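You operate a simulated robot arm through the tools that you are given. There is no shell and no other tool.

Carry out the task below with a simulated robot arm. There is one attempt and no reset: what you move stays moved.

Task
Bolt up the purple block in the bench vise.
Fine: slide the jaw shut, lock the grey lever, tighten both bolts with the red driver and put the driver back; leave the block clamped; the other blocks stay. Set down upright: red driver.

It is judged by the outcome, as a careful person would: the job done as asked, and still so three seconds after it is handed in. It fails if anything else is knocked over, pushed out of place, dropped, spilled or broken.

Robot
A 7-joint arm with a fingered hand, fixed in place. Base frame: the origin is at the foot of the arm, x ahead of it, y to its left, z up. Lengths are in mm, angles in degrees, forces in N, time in s.
With the tool pointing down near the work surface it reaches from about 280 to 700 mm from the base axis. Its first joint turns from -166.0 to 166.0 degrees. Payload 4 kg.
The tool frame sits at the grasp point between the pads (the TCP): z along the fingers, y along the line on which they close. The tips reach 26 mm beyond it. Largest opening 156 mm; the body of the gripper starts 73 mm behind the TCP. The gripper is a hand of 4 fingers: y runs from the thumb to the fingers, the wrist lies at [0, 0, -239] in the tool frame.
Orientation is told as [roll, pitch, yaw] about the base's x, y, z axes, in that order, counted from this pose: with the fingers straight down and closing along the base's y, the tool's x points along the base's -x, its y along +y and its z along -z.

Tools
- The arm moves only by the tool drive_tool. Its argument "increments" is a list of rows, each a list of 6 numbers: the shift along the base's x, y, z in mm, then the turn, a rotation vector about the base's x, y, z in degrees. In form: [[dx, dy, dz, wx, wy, wz], ...]. A call has 1 to 20 rows; each row shifts and turns the commanded pose from where the row before left it. Rows are played at 5 a second. More than 50 mm and 8.6 degrees between two rows, and nothing of the call is played. Where a pose cannot be reached the arm comes as near as it can. A force on the tool above 70 N (or 10 N above the force at the start of the call, whichever is more), or a blocked arm, ends the call early, and 0.2 s more pass. In this call time passes only in rows, and 0.2 s behind the last. The reply holds the time, the measured pose of the TCP, the force on the tool along the base axes, the opening and the grip force, in the units named above and with some noise, with the torque about the TCP (base axes, N m) and any sound that the robot's microphone picked up, and new pictures: "views" is both (left out), scene, wrist or none.
- Cameras (640 x 400 px; columns grow to the right, rows downward): "scene" is fixed at [220.8, 500.9, 1564.4]; the picture's right is [-0.99, -0.16, 0.00], its down [-0.10, 0.61, -0.78] and it looks along [0.13, -0.77, -0.62] (base axes); focal length 376 px, centre (320, 200). "wrist" rides on the gripper at [58, -58, -91] in the tool frame; the picture's right is [0.71, 0.71, 0.00], its down [-0.53, 0.53, -0.67] and it looks along [-0.47, 0.47, 0.74] (tool axes); focal length 265 px, centre (320, 200). There is no depth. A picture from a camera that has moved, and an enlarged one, comes with that camera's place and axes in the base frame and with its lens.
- finger_targets(finger1, finger2, finger3, thumb_bend): sets how far each is bent, from 0 (flat) to 1 (curled in); at 0.3 the hand is open as for a grip, at 0.7 the pads meet at the TCP. One left out holds its place. A second passes; each finger stops where it meets its share of the squeeze, and holds until it gets a number again. It is the only way to open and close the hand. It gives what a move gives, with no picture; readings hold the bend of each and the force on the fingers (four entries, about 0 where the hand has none), thumb and palm.
- close_up(camera, box): a new picture of the part [left, top, right, bottom] of that camera's present view, enlarged. No time passes.
- sign_off(): hands the job in; it is judged then, once.

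Nothing tells you positions but the pictures and the camera data. Unless the task says otherwise, let go and move clear before handing in.

The tools are called after ">>>" by a JSON object that holds its "fn" and its "kwargs". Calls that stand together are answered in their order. drive_tool: Moves the arm, as the interface text tells. Its arguments: {"type":"object","properties":{"increments":{"type":"array"},"views":{"type":"string","enum":["both","scene","wrist","none"]}},"required":["increments"]} The other tools are called the same way: finger_targets (finger1, finger2, finger3, thumb_bend) moves the fingers one by one; close_up (camera, box) takes an enlarged picture of a part of a camera's view; sign_off () hands the job in.

At the start:

```text
t: 0.0
tcp_pos: [465.0, -131.6, 1165.7]
tcp_rot: [-0.1, -0.1, -0.1]
ft_force: [0.8, 0.9, 0.3]
wrist_torque: [-0.04, 0.02, 0.01]
gripper_width: 155.8
finger_force: 0.1
shape: jaw
bend: [0.3, 0.3, 0.3, 0.3]
finger forces: [0.1, 0.0, 0.1, 0.0, 0.1, 0.1]
```

scene: 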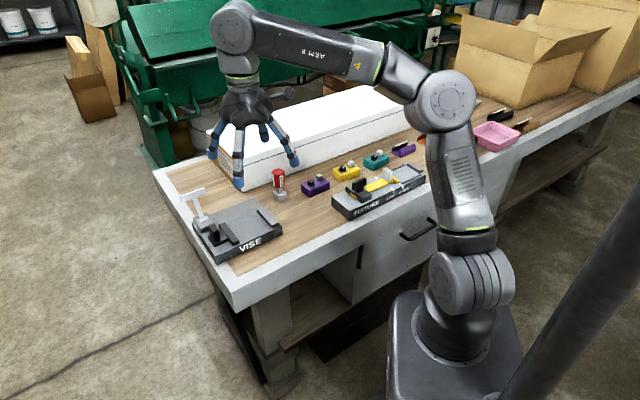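
wrist: 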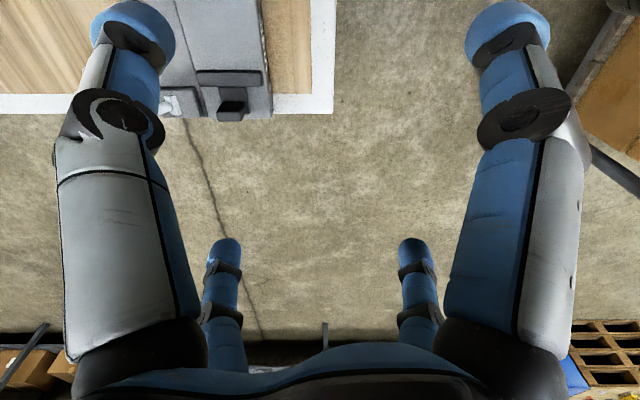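

I see a bench with a vise on the left, a fixture with yellow item, several blocks and a small red-topped driver. I'll take enlarged pictures to locate everything before I move.

>>> {"fn": "close_up", "kwargs": {"camera": "scene", "box": [170, 160, 300, 270]}}

>>> {"fn": "close_up", "kwargs": {"camera": "scene", "box": [260, 130, 440, 230]}}

>>> {"fn": "close_up", "kwargs": {"camera": "scene", "box": [380, 80, 560, 190]}}

>>> {"fn": "close_up", "kwargs": {"camera": "wrist", "box": [0, 0, 350, 220]}}

```text
3.64 times, centred on (235, 215) of scene
camera zoom: at [220.8, 500.9, 1564.4], right [-0.99, -0.16, 0.0], down [-0.1, 0.61, -0.78], along [0.13, -0.77, -0.62], focal length 1367 px, centre (629, 146)
```

zoom: 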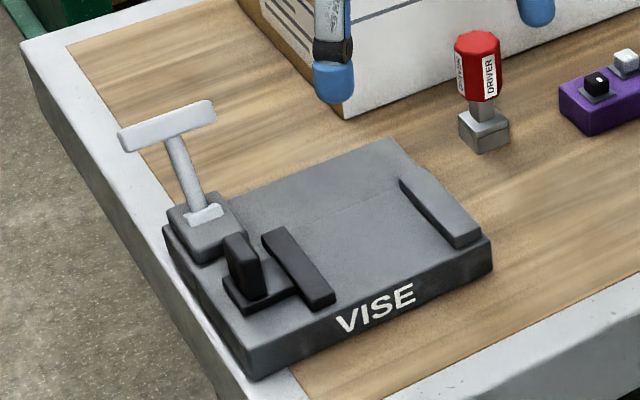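

```text
3.56 times, centred on (350, 180) of scene
camera zoom: at [220.8, 500.9, 1564.4], right [-0.99, -0.16, 0.0], down [-0.1, 0.61, -0.78], along [0.13, -0.77, -0.62], focal length 1336 px, centre (213, 271)
```

zoom: 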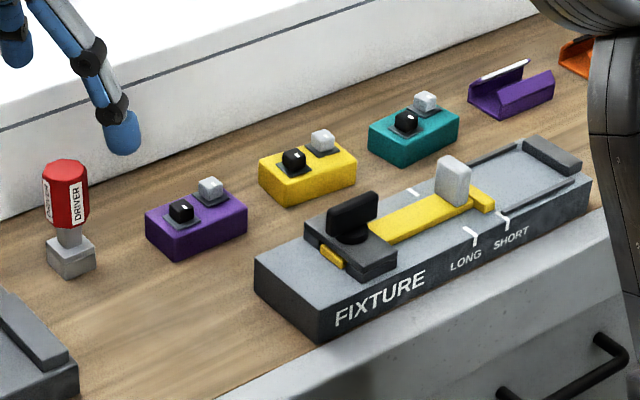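

```text
3.56 times, centred on (470, 135) of scene
camera zoom: at [220.8, 500.9, 1564.4], right [-0.99, -0.16, 0.0], down [-0.1, 0.61, -0.78], along [0.13, -0.77, -0.62], focal length 1336 px, centre (-213, 431)
```

zoom: 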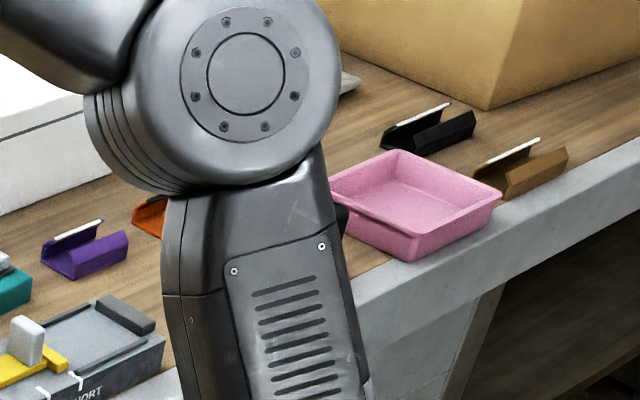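

```text
1.82 times, centred on (175, 110) of wrist
camera zoom: at [407.0, -189.4, 1255.6], right [-0.71, 0.71, 0.0], down [0.53, 0.53, 0.67], along [0.47, 0.47, -0.74], focal length 483 px, centre (584, 364)
```

zoom: 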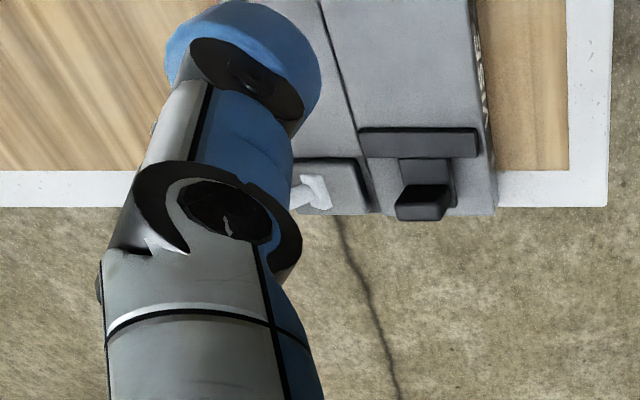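

The bench is turned 45° to the base, with its top at roughly z 830: the vise is at the near-left corner and the driver stands at about (495,-407). The purple block with its two bolts is at about (392,-467). I'll move over the bench, staying high, to see the vise and block with the wrist camera.

>>> {"fn": "drive_tool", "kwargs": {"increments": [[-7, -41, -10, 0, 0, 0], [-7, -41, -10, 0, 0, 0], [-7, -41, -10, 0, 0, 0], [-7, -41, -10, 0, 0, 0], [-7, -41, -10, 0, 0, 0], [-7, -41, -10, 0, 0, 0]]}}

```text
t: 1.4
tcp_pos: [423.9, -375.8, 1104.9]
tcp_rot: [0.1, -0.1, 0.1]
ft_force: [-0.4, -0.3, 0.1]
wrist_torque: [-0.03, 0.03, 0.0]
gripper_width: 155.6
finger_force: 0.1
shape: jaw
bend: [0.3, 0.3, 0.3, 0.3]
finger forces: [0.0, 0.0, 0.1, 0.0, 0.0, 0.1]
camera wrist: at [365.3, -433.5, 1194.4], right [-0.71, 0.71, 0.0], down [0.52, 0.53, 0.67], along [0.47, 0.47, -0.74], focal length 265 px, centre (320, 200)
```

scene: 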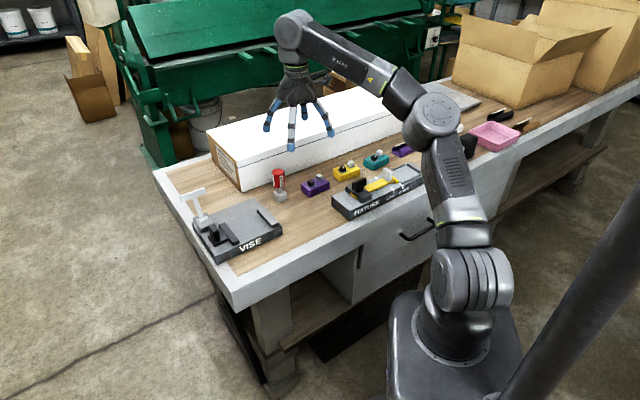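
wrist: 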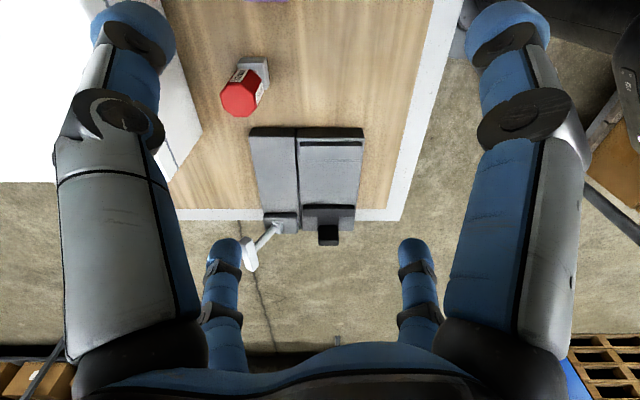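

The wrist view now shows the vise and the driver. I'll enlarge it to get the geometry.

>>> {"fn": "close_up", "kwargs": {"camera": "wrist", "box": [190, 30, 430, 280]}}

>>> {"fn": "close_up", "kwargs": {"camera": "wrist", "box": [230, 110, 380, 270]}}

>>> {"fn": "close_up", "kwargs": {"camera": "scene", "box": [180, 170, 290, 265]}}

>>> {"fn": "close_up", "kwargs": {"camera": "scene", "box": [295, 155, 365, 205]}}

>>> {"fn": "close_up", "kwargs": {"camera": "scene", "box": [230, 60, 350, 160]}}

```text
1.60 times, centred on (310, 155) of wrist
camera zoom: at [365.3, -433.5, 1194.4], right [-0.71, 0.71, 0.0], down [0.52, 0.53, 0.67], along [0.47, 0.47, -0.74], focal length 425 px, centre (336, 272)
```

zoom: 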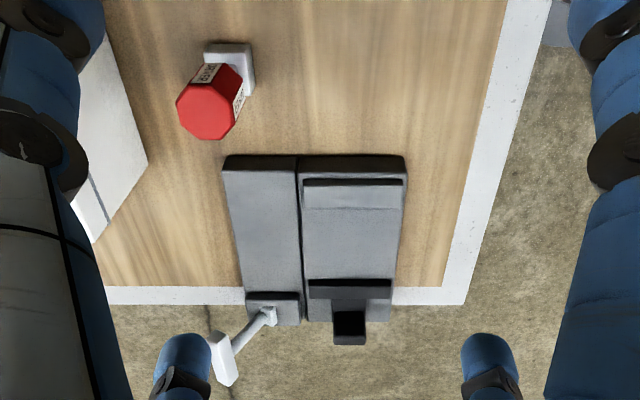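

```text
2.50 times, centred on (305, 190) of wrist
camera zoom: at [365.3, -433.5, 1194.4], right [-0.71, 0.71, 0.0], down [0.52, 0.53, 0.67], along [0.47, 0.47, -0.74], focal length 664 px, centre (358, 225)
```

zoom: 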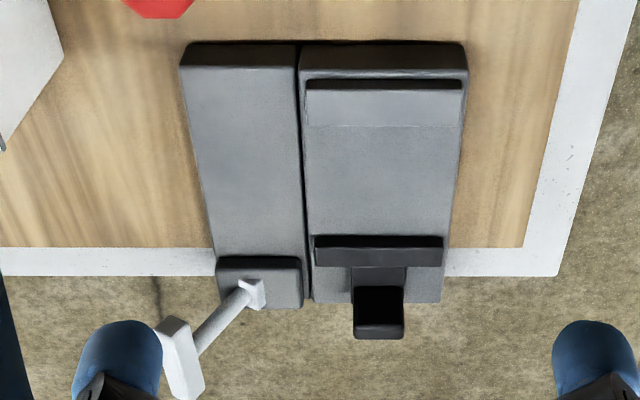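

```text
4.21 times, centred on (235, 218) of scene
camera zoom: at [220.8, 500.9, 1564.4], right [-0.99, -0.16, 0.0], down [-0.1, 0.61, -0.78], along [0.13, -0.77, -0.62], focal length 1582 px, centre (678, 126)
```

zoom: 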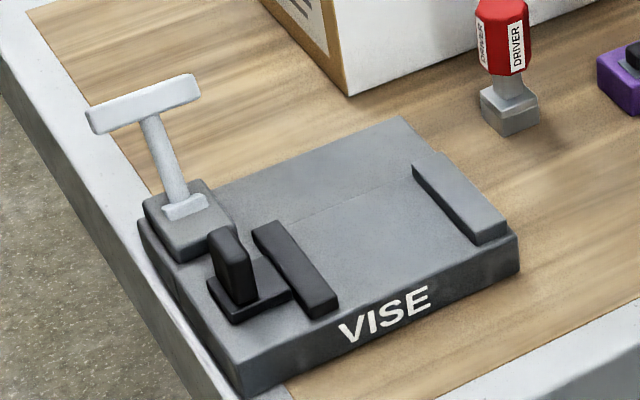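

```text
8.00 times, centred on (330, 180) of scene
camera zoom: at [220.8, 500.9, 1564.4], right [-0.99, -0.16, 0.0], down [-0.1, 0.61, -0.78], along [0.13, -0.77, -0.62], focal length 3006 px, centre (240, 360)
```

zoom: 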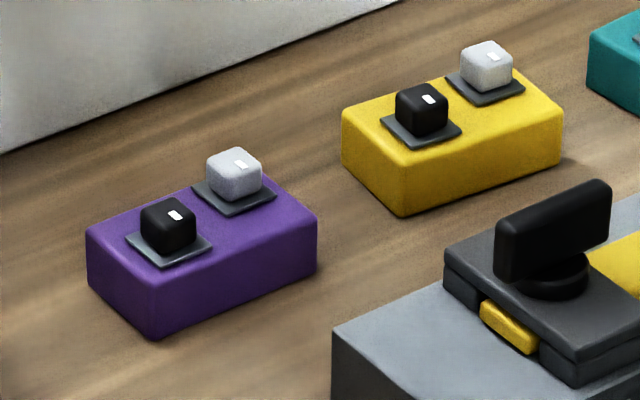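

```text
4.00 times, centred on (290, 110) of scene
camera zoom: at [220.8, 500.9, 1564.4], right [-0.99, -0.16, 0.0], down [-0.1, 0.61, -0.78], along [0.13, -0.77, -0.62], focal length 1503 px, centre (440, 560)
```

zoom: 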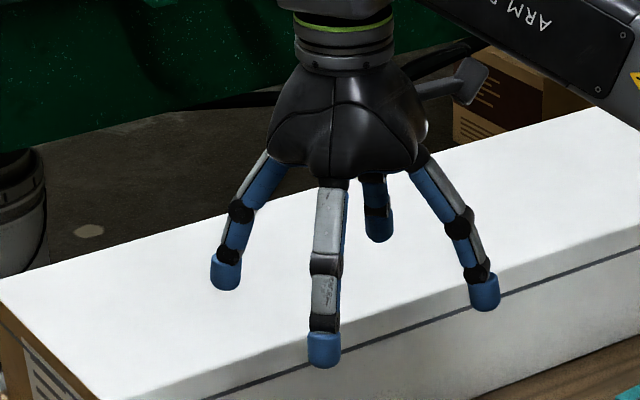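

The lever and jaw handle triangulate well between the two cameras. I'll zoom on the driver and the bench corner to fix the bench height and driver shape.

>>> {"fn": "close_up", "kwargs": {"camera": "scene", "box": [262, 160, 302, 210]}}

>>> {"fn": "close_up", "kwargs": {"camera": "scene", "box": [205, 240, 275, 310]}}

>>> {"fn": "close_up", "kwargs": {"camera": "scene", "box": [185, 180, 235, 240]}}

>>> {"fn": "close_up", "kwargs": {"camera": "wrist", "box": [205, 40, 285, 130]}}

```text
8.00 times, centred on (282, 185) of scene
camera zoom: at [220.8, 500.9, 1564.4], right [-0.99, -0.16, 0.0], down [-0.1, 0.61, -0.78], along [0.13, -0.77, -0.62], focal length 3006 px, centre (624, 320)
```

zoom: 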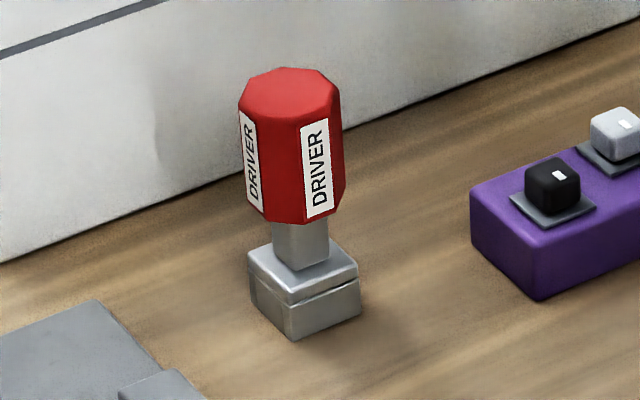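

```text
5.71 times, centred on (240, 275) of scene
camera zoom: at [220.8, 500.9, 1564.4], right [-0.99, -0.16, 0.0], down [-0.1, 0.61, -0.78], along [0.13, -0.77, -0.62], focal length 2148 px, centre (777, -229)
```

zoom: 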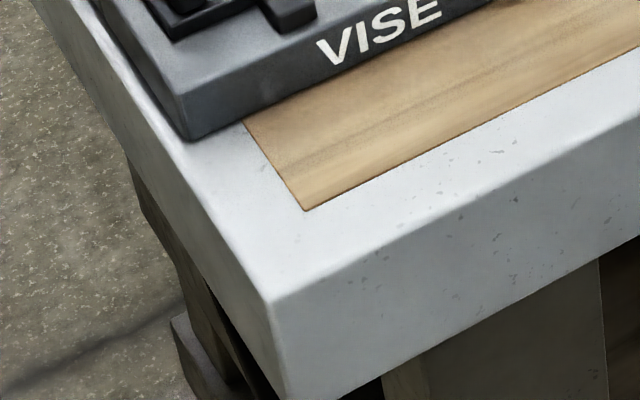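

```text
6.67 times, centred on (210, 210) of scene
camera zoom: at [220.8, 500.9, 1564.4], right [-0.99, -0.16, 0.0], down [-0.1, 0.61, -0.78], along [0.13, -0.77, -0.62], focal length 2505 px, centre (1053, 133)
```

zoom: 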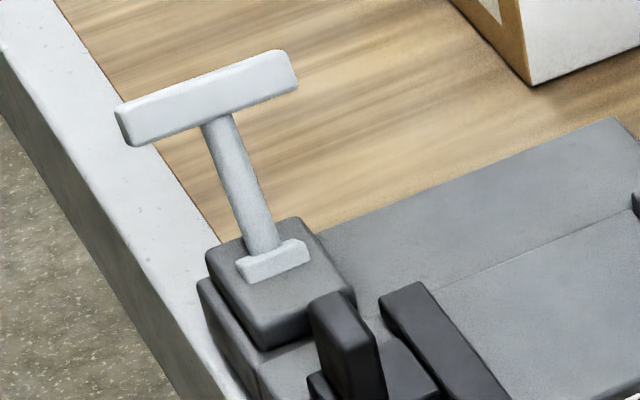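

```text
4.44 times, centred on (245, 85) of wrist
camera zoom: at [365.3, -433.5, 1194.4], right [-0.71, 0.71, 0.0], down [0.52, 0.53, 0.67], along [0.47, 0.47, -0.74], focal length 1180 px, centre (653, 711)
```

zoom: 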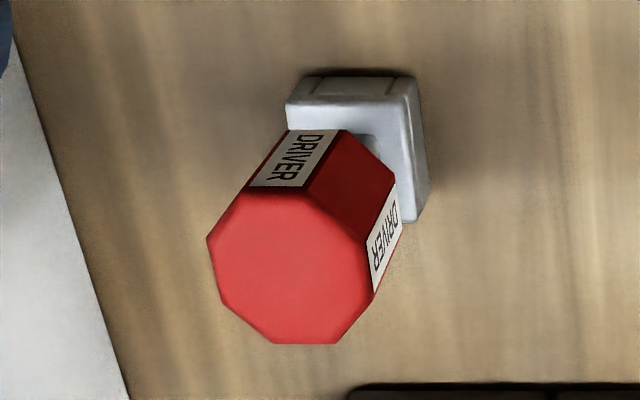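

The bench top comes out near z 820. The purple block (about 80×45×30) is centred near (394,-479), and the driver's axis is at about (499,-417). Before moving in, I'll try in the air which fingers are which and how they sit when flat.

>>> {"fn": "finger_targets", "kwargs": {"finger1": 0, "finger2": 0.5, "finger3": 0.8, "thumb_bend": 0.5}}

>>> {"fn": "close_up", "kwargs": {"camera": "scene", "box": [230, 60, 350, 160]}}

>>> {"fn": "close_up", "kwargs": {"camera": "wrist", "box": [0, 0, 640, 400]}}

```text
t: 2.4
tcp_pos: [422.4, -375.9, 1104.1]
tcp_rot: [0.0, -0.1, 0.0]
ft_force: [0.8, -0.8, -0.4]
wrist_torque: [0.02, -0.02, 0.03]
gripper_width: 112.1
finger_force: 0.0
shape: fingers
bend: [0.01, 0.5, 0.8, 0.5]
finger forces: [0.0, 0.0, 0.0, 0.0, 0.0, 0.0]
```

```text
4.00 times, centred on (290, 110) of scene
camera zoom: at [220.8, 500.9, 1564.4], right [-0.99, -0.16, 0.0], down [-0.1, 0.61, -0.78], along [0.13, -0.77, -0.62], focal length 1503 px, centre (440, 560)
```

zoom: 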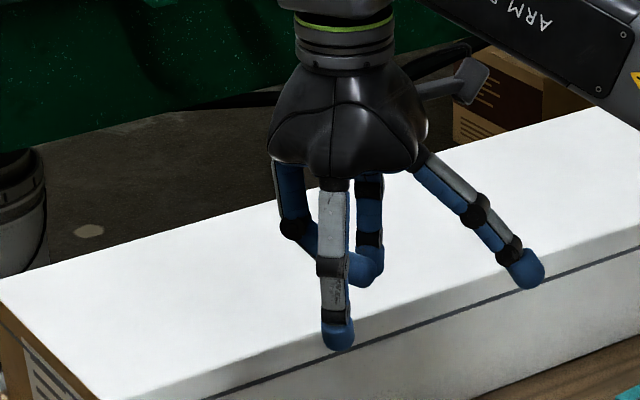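

```text
1.00 times, centred on (320, 200) of wrist (not enlarged: the box is as wide or as high as the picture)
camera zoom: at [364.9, -433.6, 1194.4], right [-0.71, 0.71, 0.0], down [0.53, 0.53, 0.67], along [0.47, 0.47, -0.74], focal length 265 px, centre (320, 200)
```

zoom: 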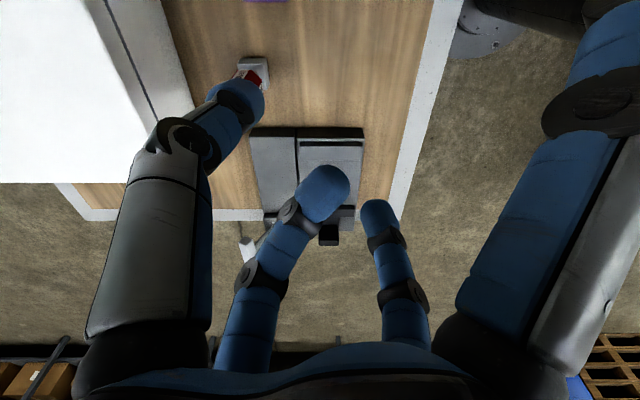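

Finger1 lies on the tool's +x side, finger3 on −x, and finger2 opposite the thumb. Next I'll see how fully curled fingers sit, so the unused pair can stay clear of the jaw handle.

>>> {"fn": "finger_targets", "kwargs": {"finger1": 1, "finger2": 0.5, "finger3": 1, "thumb_bend": 0.5}}

>>> {"fn": "close_up", "kwargs": {"camera": "scene", "box": [230, 60, 350, 160]}}

>>> {"fn": "close_up", "kwargs": {"camera": "wrist", "box": [0, 0, 640, 400]}}

```text
t: 3.4
tcp_pos: [423.8, -376.0, 1104.0]
tcp_rot: [0.0, 0.0, 0.0]
ft_force: [-0.5, 0.2, -0.6]
wrist_torque: [0.0, 0.04, -0.01]
gripper_width: 48.2
finger_force: 0.0
shape: fingers
bend: [0.91, 0.5, 1.0, 0.5]
finger forces: [0.1, 0.1, 0.1, 0.0, 0.0, 0.0]
```

```text
4.00 times, centred on (290, 110) of scene
camera zoom: at [220.8, 500.9, 1564.4], right [-0.99, -0.16, 0.0], down [-0.1, 0.61, -0.78], along [0.13, -0.77, -0.62], focal length 1503 px, centre (440, 560)
```

zoom: 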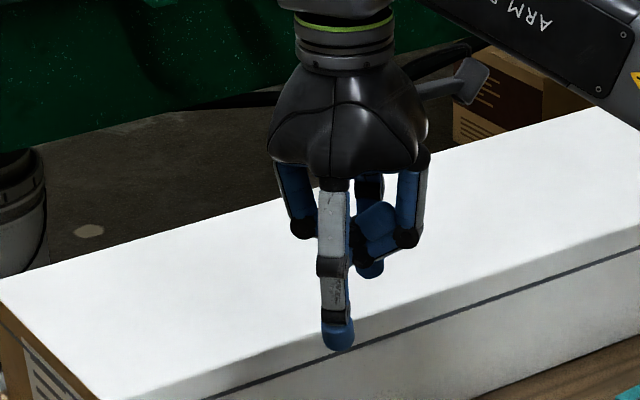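

```text
1.00 times, centred on (320, 200) of wrist (not enlarged: the box is as wide or as high as the picture)
camera zoom: at [364.9, -433.7, 1194.4], right [-0.71, 0.71, 0.0], down [0.53, 0.53, 0.67], along [0.47, 0.47, -0.74], focal length 265 px, centre (320, 200)
```

zoom: 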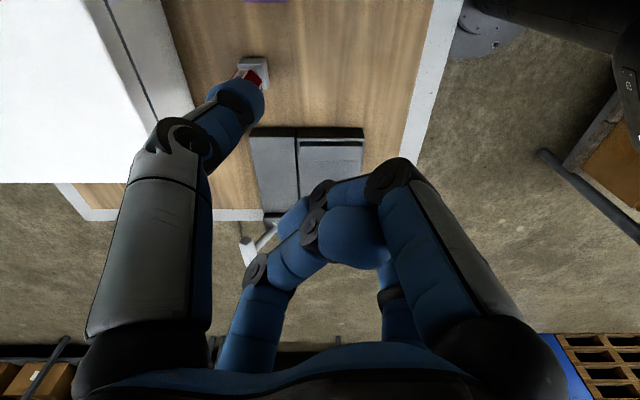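

Flat fingers spread wide and high, and curled ones tuck under the palm. Now I'll turn the hand 45° to line up with the bench and move above the purple block to look at it and its bolts.

>>> {"fn": "finger_targets", "kwargs": {"finger1": 0.3, "finger2": 0.3, "finger3": 0.3, "thumb_bend": 0.3}}

>>> {"fn": "drive_tool", "kwargs": {"increments": [[-4.9, -17.2, -17.3, 0, 0, 7.5], [-4.9, -17.2, -17.3, 0, 0, 7.5], [-4.9, -17.2, -17.3, 0, 0, 7.5], [-4.9, -17.2, -17.3, 0, 0, 7.5], [-4.9, -17.2, -17.3, 0, 0, 7.5], [-4.9, -17.2, -17.3, 0, 0, 7.5]]}}

```text
t: 4.4
tcp_pos: [423.5, -376.1, 1104.8]
tcp_rot: [-0.1, -0.1, -0.1]
ft_force: [1.0, 0.1, 0.5]
wrist_torque: [-0.03, 0.03, 0.0]
gripper_width: 106.2
finger_force: 0.1
shape: fingers
bend: [0.3, 0.3, 0.3, 0.3]
finger forces: [0.1, 0.1, 0.0, 0.1, 0.0, 0.0]
```

```text
t: 5.8
tcp_pos: [393.9, -481.2, 1001.4]
tcp_rot: [0.1, -0.1, 45.1]
ft_force: [0.0, -0.5, 0.1]
wrist_torque: [0.02, -0.01, -0.02]
gripper_width: 106.7
finger_force: 0.1
shape: fingers
bend: [0.3, 0.3, 0.3, 0.3]
finger forces: [0.0, 0.0, 0.0, 0.0, 0.1, 0.1]
camera wrist: at [394.5, -563.9, 1090.7], right [-1.0, 0.0, 0.0], down [0.0, 0.74, 0.67], along [0.0, 0.67, -0.74], focal length 265 px, centre (320, 200)
```

scene: 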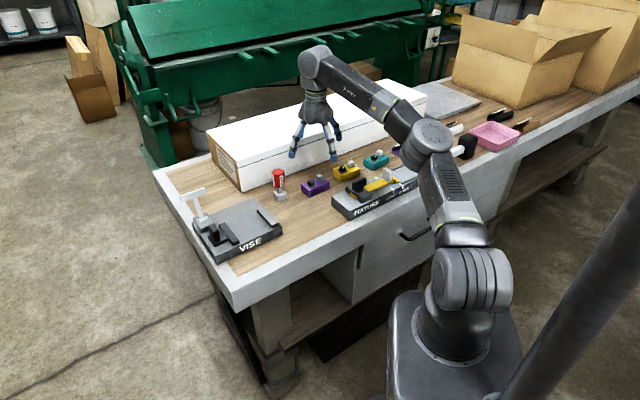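
wrist: 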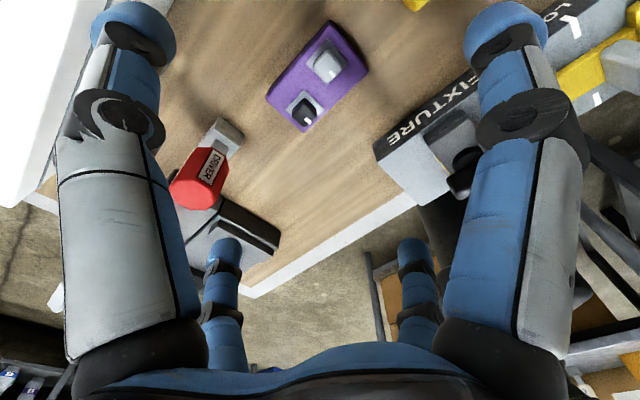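

The purple block is in view from above. I'll enlarge it to measure the block and bolts precisely.

>>> {"fn": "close_up", "kwargs": {"camera": "wrist", "box": [255, 10, 385, 140]}}

>>> {"fn": "close_up", "kwargs": {"camera": "wrist", "box": [140, 90, 300, 300]}}

```text
3.08 times, centred on (320, 75) of wrist
camera zoom: at [394.5, -563.9, 1090.7], right [-1.0, 0.0, 0.0], down [0.0, 0.74, 0.67], along [0.0, 0.67, -0.74], focal length 817 px, centre (320, 585)
```

zoom: 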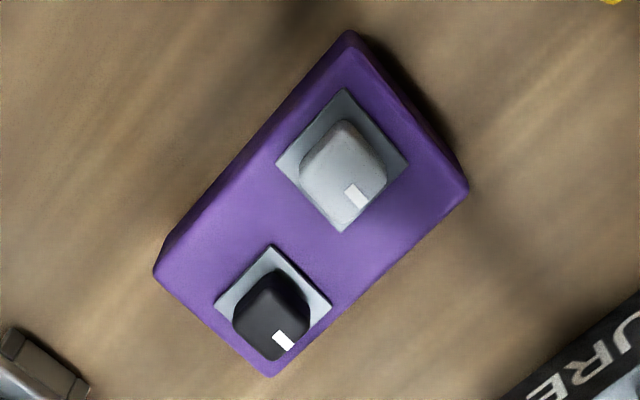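

```text
1.90 times, centred on (220, 195) of wrist
camera zoom: at [394.5, -563.9, 1090.7], right [-1.0, 0.0, 0.0], down [0.0, 0.74, 0.67], along [0.0, 0.67, -0.74], focal length 506 px, centre (510, 210)
```

zoom: 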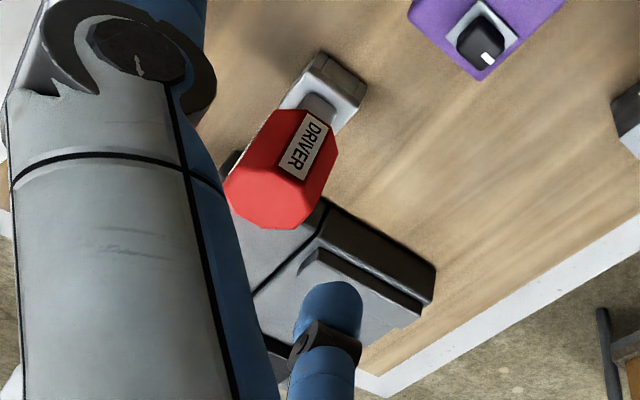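

The block measures about 80×46 mm, centred near (398,-483), with the bolts offset diagonally from its centre. Before descending I'll pre-shape the hand in the air with thumb and finger2 near the block's width, to see how deep the tips reach.

>>> {"fn": "finger_targets", "kwargs": {"finger1": 0.3, "finger2": 0.55, "finger3": 1.0, "thumb_bend": 0.55}}

>>> {"fn": "close_up", "kwargs": {"camera": "scene", "box": [270, 80, 370, 180]}}

>>> {"fn": "close_up", "kwargs": {"camera": "wrist", "box": [0, 0, 640, 400]}}

```text
t: 6.8
tcp_pos: [395.1, -480.6, 1002.2]
tcp_rot: [0.0, -0.1, 44.9]
ft_force: [-0.5, -0.4, -0.2]
wrist_torque: [0.02, 0.02, 0.01]
gripper_width: 78.5
finger_force: 0.1
shape: fingers
bend: [0.3, 0.55, 1.0, 0.55]
finger forces: [0.1, 0.0, 0.0, 0.0, 0.0, 0.1]
```

```text
4.00 times, centred on (320, 130) of scene
camera zoom: at [220.8, 500.9, 1564.4], right [-0.99, -0.16, 0.0], down [-0.1, 0.61, -0.78], along [0.13, -0.77, -0.62], focal length 1503 px, centre (320, 480)
```

zoom: 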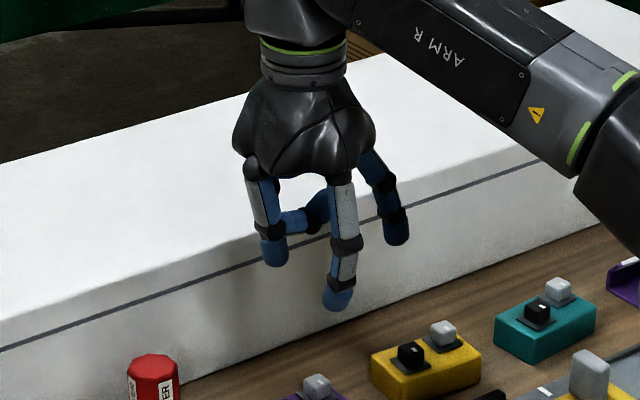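

```text
1.00 times, centred on (320, 200) of wrist (not enlarged: the box is as wide or as high as the picture)
camera zoom: at [394.3, -563.7, 1091.1], right [-1.0, 0.0, 0.0], down [0.0, 0.74, 0.67], along [0.0, 0.67, -0.74], focal length 265 px, centre (320, 200)
```

zoom: 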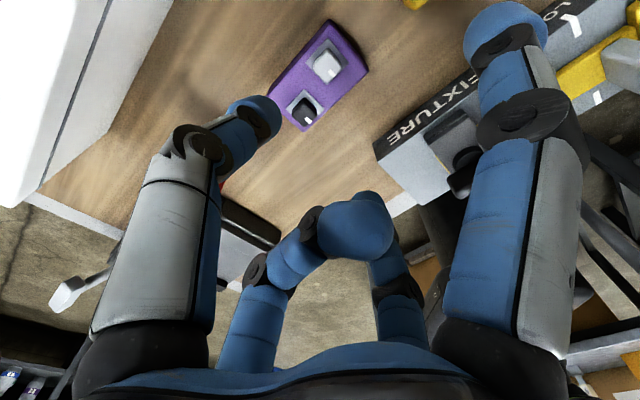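

The tips at this bend look to reach about 30–38 mm below the TCP. I'll open slightly, centre over the block and descend partway to z≈890, then check the fit from the scene camera.

>>> {"fn": "finger_targets", "kwargs": {"finger2": 0.5, "thumb_bend": 0.5}}

>>> {"fn": "drive_tool", "kwargs": {"increments": [[4.8, -2.5, -28, 0, 0, 0], [0, 0, -28, 0, 0, 0], [0, 0, -28, 0, 0, 0], [0, 0, -28, 0, 0, 0]]}}

>>> {"fn": "close_up", "kwargs": {"camera": "scene", "box": [270, 120, 370, 220]}}

```text
t: 7.8
tcp_pos: [395.6, -480.7, 1001.3]
tcp_rot: [0.0, -0.1, 44.9]
ft_force: [-0.6, -0.3, 0.0]
wrist_torque: [0.0, 0.0, 0.01]
gripper_width: 82.5
finger_force: 0.1
shape: fingers
bend: [0.3, 0.5, 1.0, 0.5]
finger forces: [0.1, 0.1, 0.1, 0.0, 0.0, 0.1]
```

```text
t: 8.8
tcp_pos: [398.9, -482.3, 889.4]
tcp_rot: [-0.1, 0.0, 44.9]
ft_force: [0.8, 0.4, 1.0]
wrist_torque: [-0.04, 0.0, 0.0]
gripper_width: 83.0
finger_force: 0.0
shape: fingers
bend: [0.3, 0.5, 1.0, 0.5]
finger forces: [0.1, 0.1, 0.0, 0.0, 0.1, 0.0]
camera wrist: at [397.9, -564.8, 978.6], right [-1.0, 0.0, 0.0], down [0.0, 0.74, 0.67], along [0.0, 0.67, -0.74], focal length 265 px, centre (320, 200)
```

scene: 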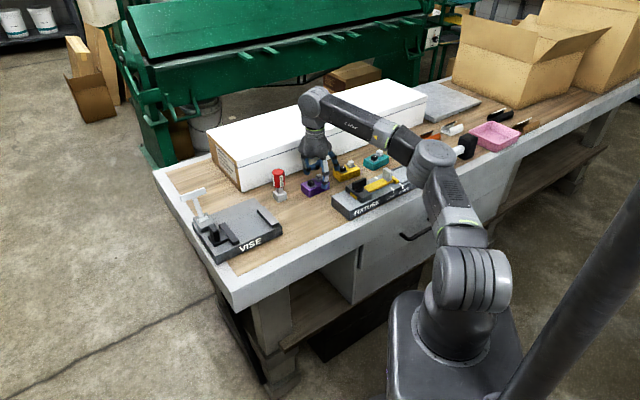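
wrist: 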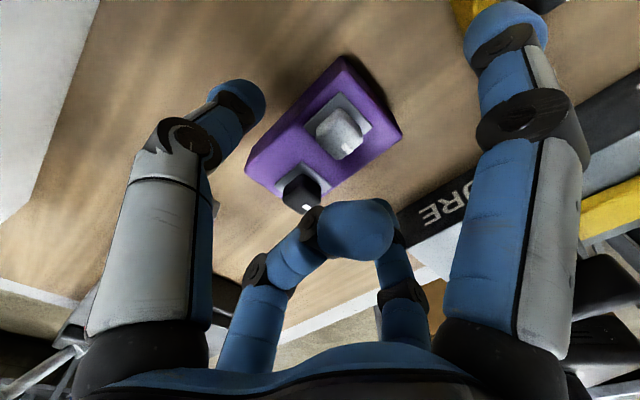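

```text
4.00 times, centred on (320, 170) of scene
camera zoom: at [220.8, 500.9, 1564.4], right [-0.99, -0.16, 0.0], down [-0.1, 0.61, -0.78], along [0.13, -0.77, -0.62], focal length 1503 px, centre (320, 320)
```

zoom: 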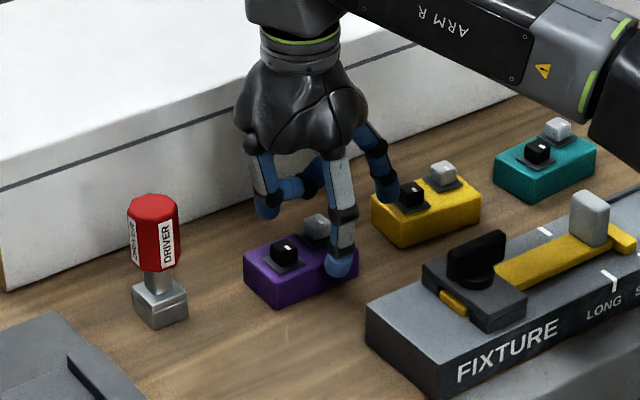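

Finger1 is close to the yellow block's end, so I'll bring it in to sit mid-gap. I'll also refine the block position from this closer view.

>>> {"fn": "finger_targets", "kwargs": {"finger1": 0.41}}

>>> {"fn": "close_up", "kwargs": {"camera": "wrist", "box": [180, 20, 560, 260]}}

>>> {"fn": "close_up", "kwargs": {"camera": "scene", "box": [290, 140, 360, 205]}}

```text
t: 9.8
tcp_pos: [397.4, -483.0, 889.6]
tcp_rot: [0.0, 0.0, 44.9]
ft_force: [-0.4, -0.2, -0.2]
wrist_torque: [0.0, -0.01, -0.02]
gripper_width: 65.2
finger_force: 0.0
shape: fingers
bend: [0.41, 0.5, 1.0, 0.5]
finger forces: [0.0, 0.0, 0.0, 0.0, 0.0, 0.1]
```

```text
1.67 times, centred on (370, 140) of wrist
camera zoom: at [398.0, -564.9, 979.0], right [-1.0, 0.0, 0.0], down [0.0, 0.74, 0.67], along [0.0, 0.67, -0.74], focal length 442 px, centre (237, 300)
```

zoom: 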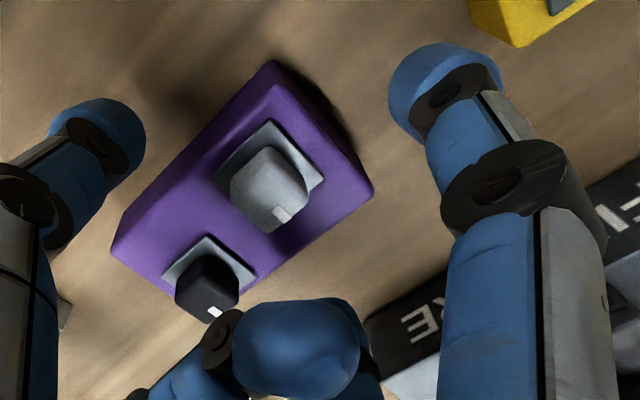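

```text
6.15 times, centred on (325, 172) of scene
camera zoom: at [220.8, 500.9, 1564.4], right [-0.99, -0.16, 0.0], down [-0.1, 0.61, -0.78], along [0.13, -0.77, -0.62], focal length 2313 px, centre (289, 369)
```

zoom: 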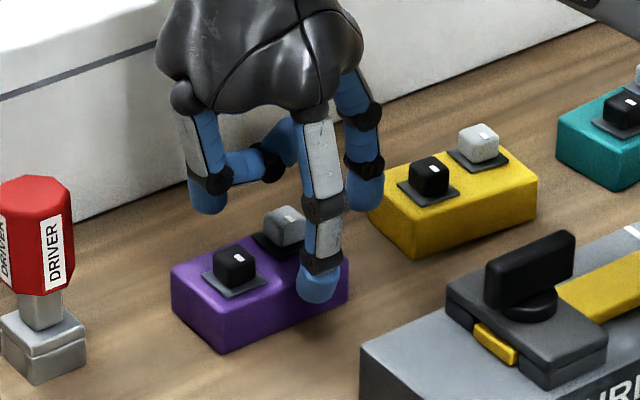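

The hand is centred on the block to within about 2 mm. I'll go down to z≈864 so the tips straddle the block sides, and check for contact.

>>> {"fn": "drive_tool", "kwargs": {"increments": [[1.0, -1.0, -9, 0, 0, 0], [0, 0, -9, 0, 0, 0], [0, 0, -8, 0, 0, 0]]}}

>>> {"fn": "close_up", "kwargs": {"camera": "scene", "box": [290, 140, 360, 205]}}

>>> {"fn": "close_up", "kwargs": {"camera": "wrist", "box": [180, 20, 560, 260]}}

```text
t: 10.6
tcp_pos: [399.4, -483.9, 864.1]
tcp_rot: [0.0, -0.1, 44.9]
ft_force: [0.7, 0.0, 1.0]
wrist_torque: [0.02, -0.01, 0.0]
gripper_width: 65.0
finger_force: 0.0
shape: fingers
bend: [0.41, 0.5, 1.0, 0.5]
finger forces: [0.0, 0.0, 0.1, 0.0, 0.1, 0.1]
camera wrist: at [398.9, -565.7, 953.3], right [-1.0, 0.0, 0.0], down [0.0, 0.74, 0.67], along [0.0, 0.67, -0.74], focal length 265 px, centre (320, 200)
```

scene: 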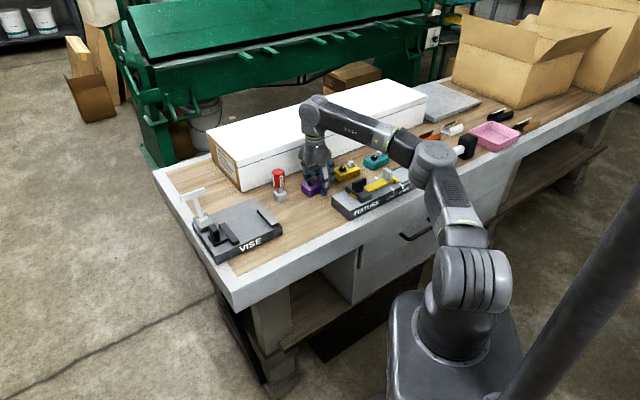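
wrist: 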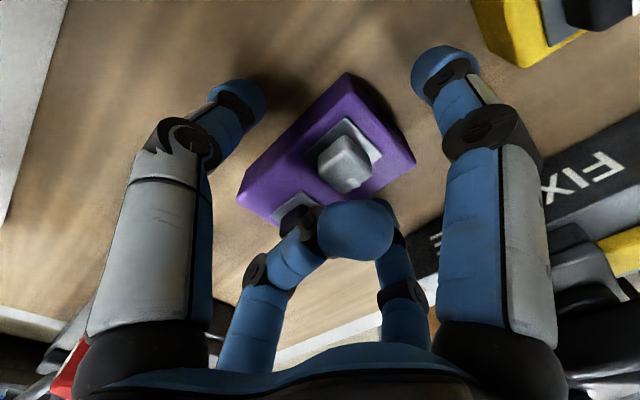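

```text
6.15 times, centred on (325, 172) of scene
camera zoom: at [220.8, 500.9, 1564.4], right [-0.99, -0.16, 0.0], down [-0.1, 0.61, -0.78], along [0.13, -0.77, -0.62], focal length 2313 px, centre (289, 369)
```

zoom: 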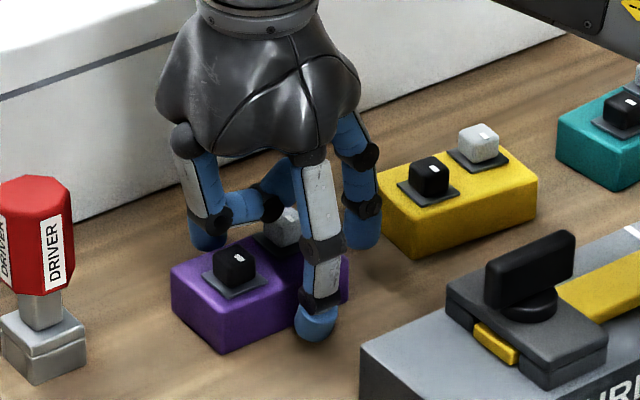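

```text
1.67 times, centred on (370, 140) of wrist
camera zoom: at [398.9, -565.7, 953.3], right [-1.0, 0.0, 0.0], down [0.0, 0.74, 0.67], along [0.0, 0.67, -0.74], focal length 442 px, centre (237, 300)
```

zoom: 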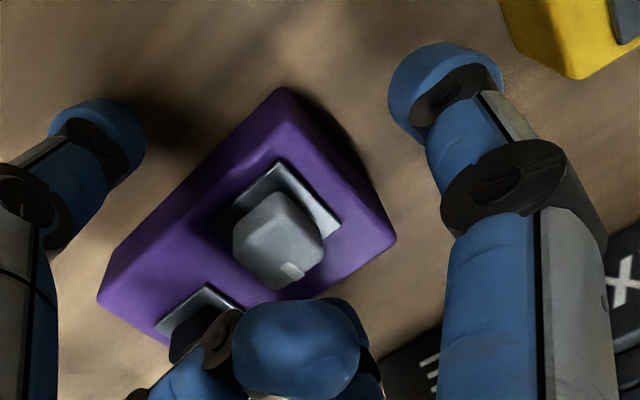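

The tips appear just a few millimetres above the bench and nothing is touching. I'll raise 4 mm for margin and pinch with thumb and finger2.

>>> {"fn": "drive_tool", "kwargs": {"increments": [[0, 0, 4, 0, 0, 0]], "views": "none"}}

>>> {"fn": "finger_targets", "kwargs": {"finger2": 0.7, "thumb_bend": 0.7}}

>>> {"fn": "close_up", "kwargs": {"camera": "scene", "box": [290, 140, 360, 205]}}

>>> {"fn": "close_up", "kwargs": {"camera": "wrist", "box": [180, 20, 560, 260]}}

```text
t: 11.0
tcp_pos: [400.4, -483.9, 867.4]
tcp_rot: [0.0, -0.1, 44.8]
ft_force: [-0.6, -0.5, 0.2]
wrist_torque: [0.0, 0.01, -0.03]
gripper_width: 64.9
finger_force: 0.1
shape: fingers
bend: [0.41, 0.5, 1.0, 0.5]
finger forces: [0.0, 0.0, 0.1, 0.0, 0.1, 0.0]
```

```text
t: 12.0
tcp_pos: [399.2, -483.3, 868.3]
tcp_rot: [0.0, -0.1, 44.9]
ft_force: [1.3, -0.4, 1.2]
wrist_torque: [0.03, 0.05, -0.01]
gripper_width: 54.7
finger_force: 12.0
shape: fingers
bend: [0.41, 0.57, 1.0, 0.62]
finger forces: [0.1, 11.1, 0.1, 0.0, 13.0, 0.0]
```

```text
6.15 times, centred on (325, 172) of scene
camera zoom: at [220.8, 500.9, 1564.4], right [-0.99, -0.16, 0.0], down [-0.1, 0.61, -0.78], along [0.13, -0.77, -0.62], focal length 2313 px, centre (289, 369)
```

zoom: 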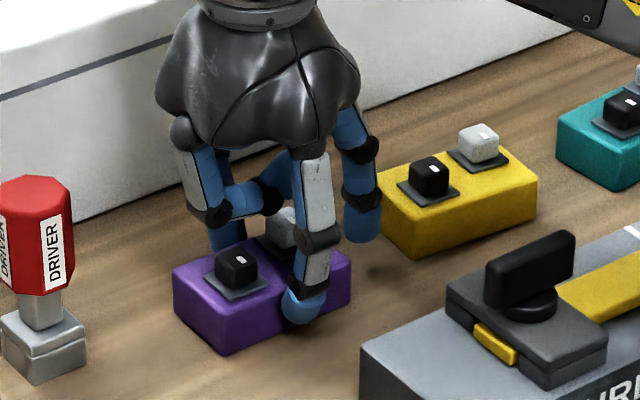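

```text
1.67 times, centred on (370, 140) of wrist
camera zoom: at [399.1, -566.0, 957.6], right [-1.0, 0.0, 0.0], down [0.0, 0.74, 0.67], along [0.0, 0.67, -0.74], focal length 442 px, centre (237, 300)
```

zoom: 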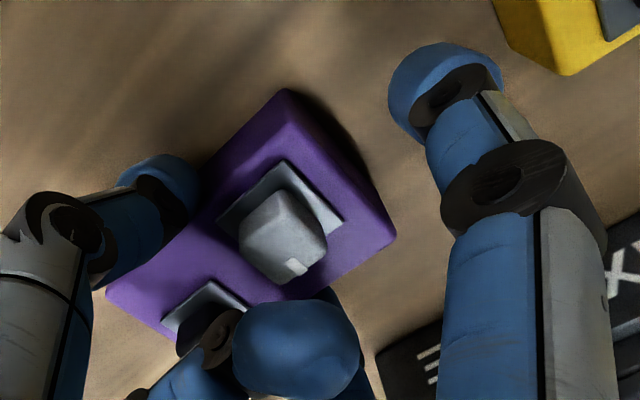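

The block is pinched with about 12 N on each side. I'll lift gently and check that it comes up level.

>>> {"fn": "drive_tool", "kwargs": {"increments": [[0, 0, 5, 0, 0, 0], [0, 0, 10, 0, 0, 0], [0, 0, 20, 0, 0, 0], [0, 0, 25, 0, 0, 0]]}}

>>> {"fn": "close_up", "kwargs": {"camera": "scene", "box": [280, 110, 370, 200]}}

>>> {"fn": "close_up", "kwargs": {"camera": "wrist", "box": [180, 20, 560, 260]}}

```text
t: 13.0
tcp_pos: [400.6, -484.9, 927.0]
tcp_rot: [0.0, -0.2, 45.0]
ft_force: [0.0, 0.0, -4.3]
wrist_torque: [-0.02, -0.01, 0.02]
gripper_width: 54.4
finger_force: 11.7
shape: fingers
bend: [0.41, 0.56, 1.0, 0.62]
finger forces: [0.0, 11.4, 0.1, 0.0, 11.3, 0.1]
camera wrist: at [400.4, -566.1, 1016.2], right [-1.0, 0.0, 0.0], down [0.0, 0.74, 0.67], along [0.0, 0.67, -0.74], focal length 265 px, centre (320, 200)
```

scene: 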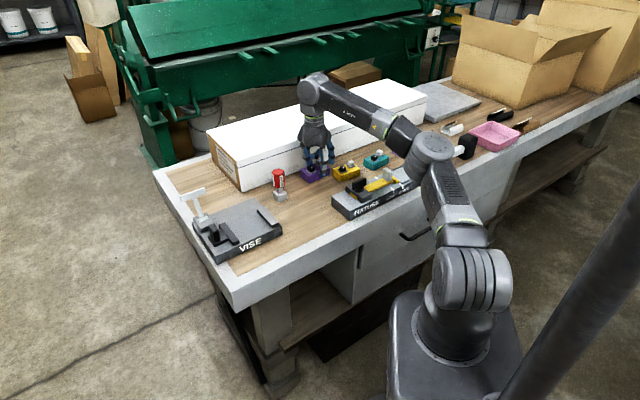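
wrist: 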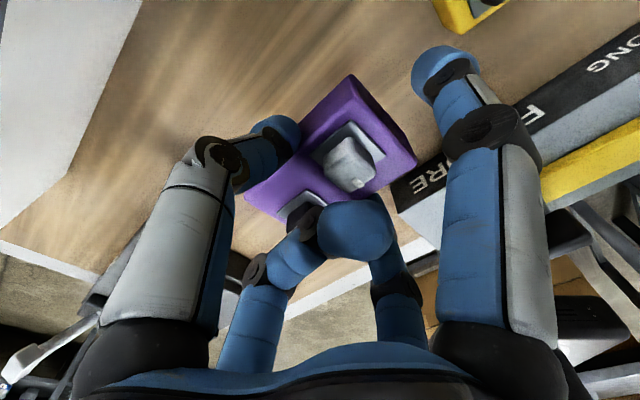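

```text
4.44 times, centred on (325, 155) of scene
camera zoom: at [220.8, 500.9, 1564.4], right [-0.99, -0.16, 0.0], down [-0.1, 0.61, -0.78], along [0.13, -0.77, -0.62], focal length 1670 px, centre (298, 400)
```

zoom: 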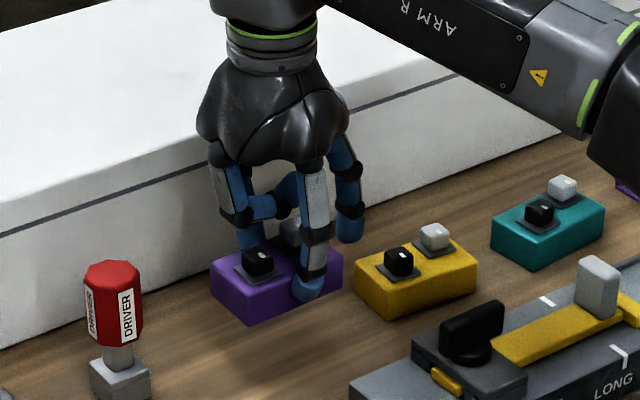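

```text
1.67 times, centred on (370, 140) of wrist
camera zoom: at [400.4, -566.1, 1016.2], right [-1.0, 0.0, 0.0], down [0.0, 0.74, 0.67], along [0.0, 0.67, -0.74], focal length 442 px, centre (237, 300)
```

zoom: 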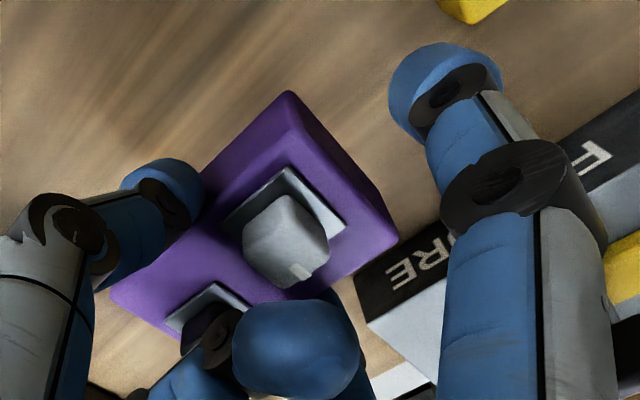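

The block lifted level, with a weight reading of about 4 N. I'll raise it to a safe height, flatten finger1 in the air, then carry it to above the vise bed, centred near (539,-242).

>>> {"fn": "drive_tool", "kwargs": {"increments": [[0, 0, 25, 0, 0, 0], [0, 0, 25, 0, 0, 0], [0, 0, 22, 0, 0, 0]], "views": "none"}}

>>> {"fn": "finger_targets", "kwargs": {"finger1": 0}}

>>> {"fn": "drive_tool", "kwargs": {"increments": [[14, 24.3, 0, 0, 0, 0], [14, 24.3, 0, 0, 0, 0], [14, 24.3, 0, 0, 0, 0], [14, 24.3, 0, 0, 0, 0], [14, 24.3, 0, 0, 0, 0], [14, 24.3, 0, 0, 0, 0], [14, 24.3, 0, 0, 0, 0], [14, 24.3, 0, 0, 0, 0], [14, 24.3, 0, 0, 0, 0], [13.6, 23.9, 0, 0, 0, 0]]}}

>>> {"fn": "close_up", "kwargs": {"camera": "scene", "box": [180, 110, 310, 260]}}

>>> {"fn": "close_up", "kwargs": {"camera": "wrist", "box": [180, 20, 560, 260]}}

```text
t: 13.8
tcp_pos: [398.7, -484.6, 997.9]
tcp_rot: [0.0, -0.1, 44.9]
ft_force: [-0.4, -0.4, -3.8]
wrist_torque: [-0.01, -0.02, -0.02]
gripper_width: 54.3
finger_force: 11.0
shape: fingers
bend: [0.41, 0.56, 1.0, 0.62]
finger forces: [0.0, 11.4, 0.0, 0.1, 11.4, 0.0]
```

```text
t: 14.8
tcp_pos: [398.3, -485.0, 999.2]
tcp_rot: [0.0, -0.1, 45.0]
ft_force: [-0.3, 0.3, -3.3]
wrist_torque: [0.0, 0.01, -0.01]
gripper_width: 105.1
finger_force: 11.4
shape: fingers
bend: [0.01, 0.56, 1.0, 0.62]
finger forces: [0.0, 11.4, 0.1, 0.1, 11.3, 0.0]
```

```text
t: 17.0
tcp_pos: [540.5, -238.8, 1000.7]
tcp_rot: [-0.1, -0.1, 44.8]
ft_force: [0.1, 0.9, -3.7]
wrist_torque: [0.0, -0.02, -0.02]
gripper_width: 105.3
finger_force: 11.5
shape: fingers
bend: [0.01, 0.56, 1.0, 0.62]
finger forces: [0.0, 11.4, 0.0, 0.0, 11.3, 0.0]
camera wrist: at [539.8, -321.4, 1090.3], right [-1.0, 0.0, 0.0], down [0.0, 0.74, 0.67], along [0.0, 0.67, -0.74], focal length 265 px, centre (320, 200)
```

scene: 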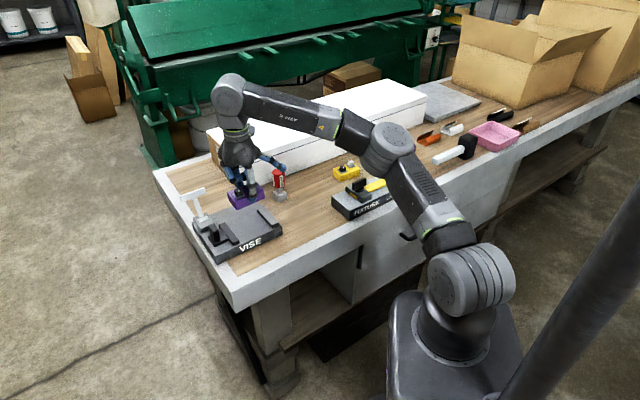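
wrist: 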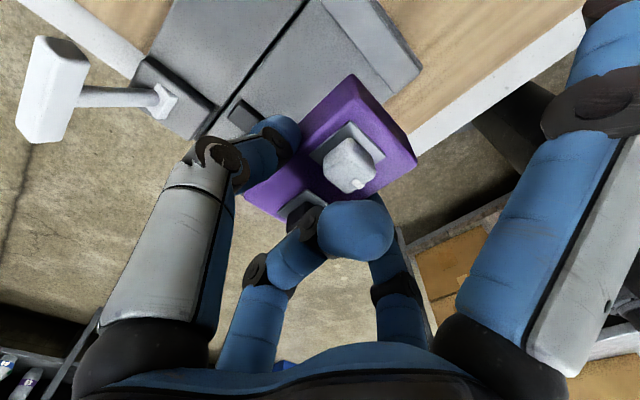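

```text
2.67 times, centred on (245, 185) of scene
camera zoom: at [220.8, 500.9, 1564.4], right [-0.99, -0.16, 0.0], down [-0.1, 0.61, -0.78], along [0.13, -0.77, -0.62], focal length 1002 px, centre (520, 240)
```

zoom: 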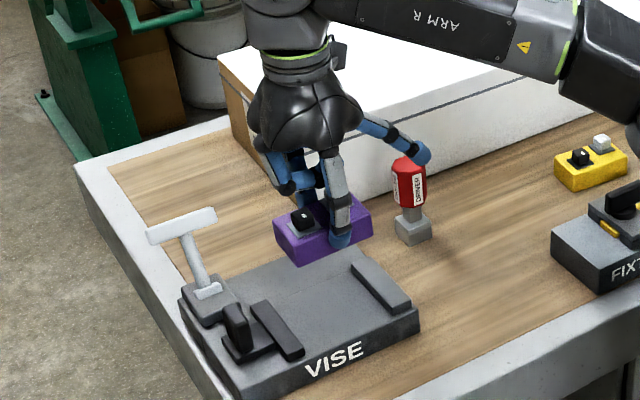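

```text
1.67 times, centred on (370, 140) of wrist
camera zoom: at [539.8, -321.4, 1090.3], right [-1.0, 0.0, 0.0], down [0.0, 0.74, 0.67], along [0.0, 0.67, -0.74], focal length 442 px, centre (237, 300)
```

zoom: 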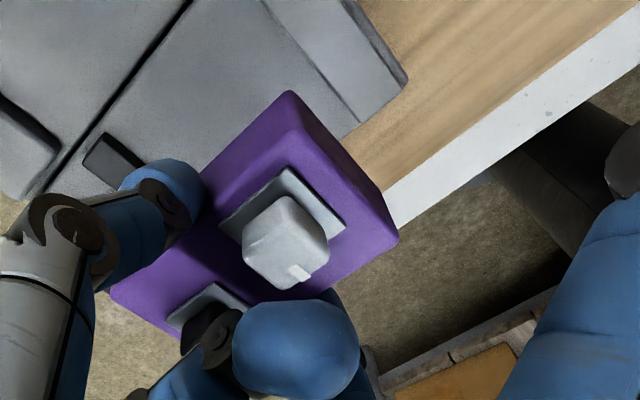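

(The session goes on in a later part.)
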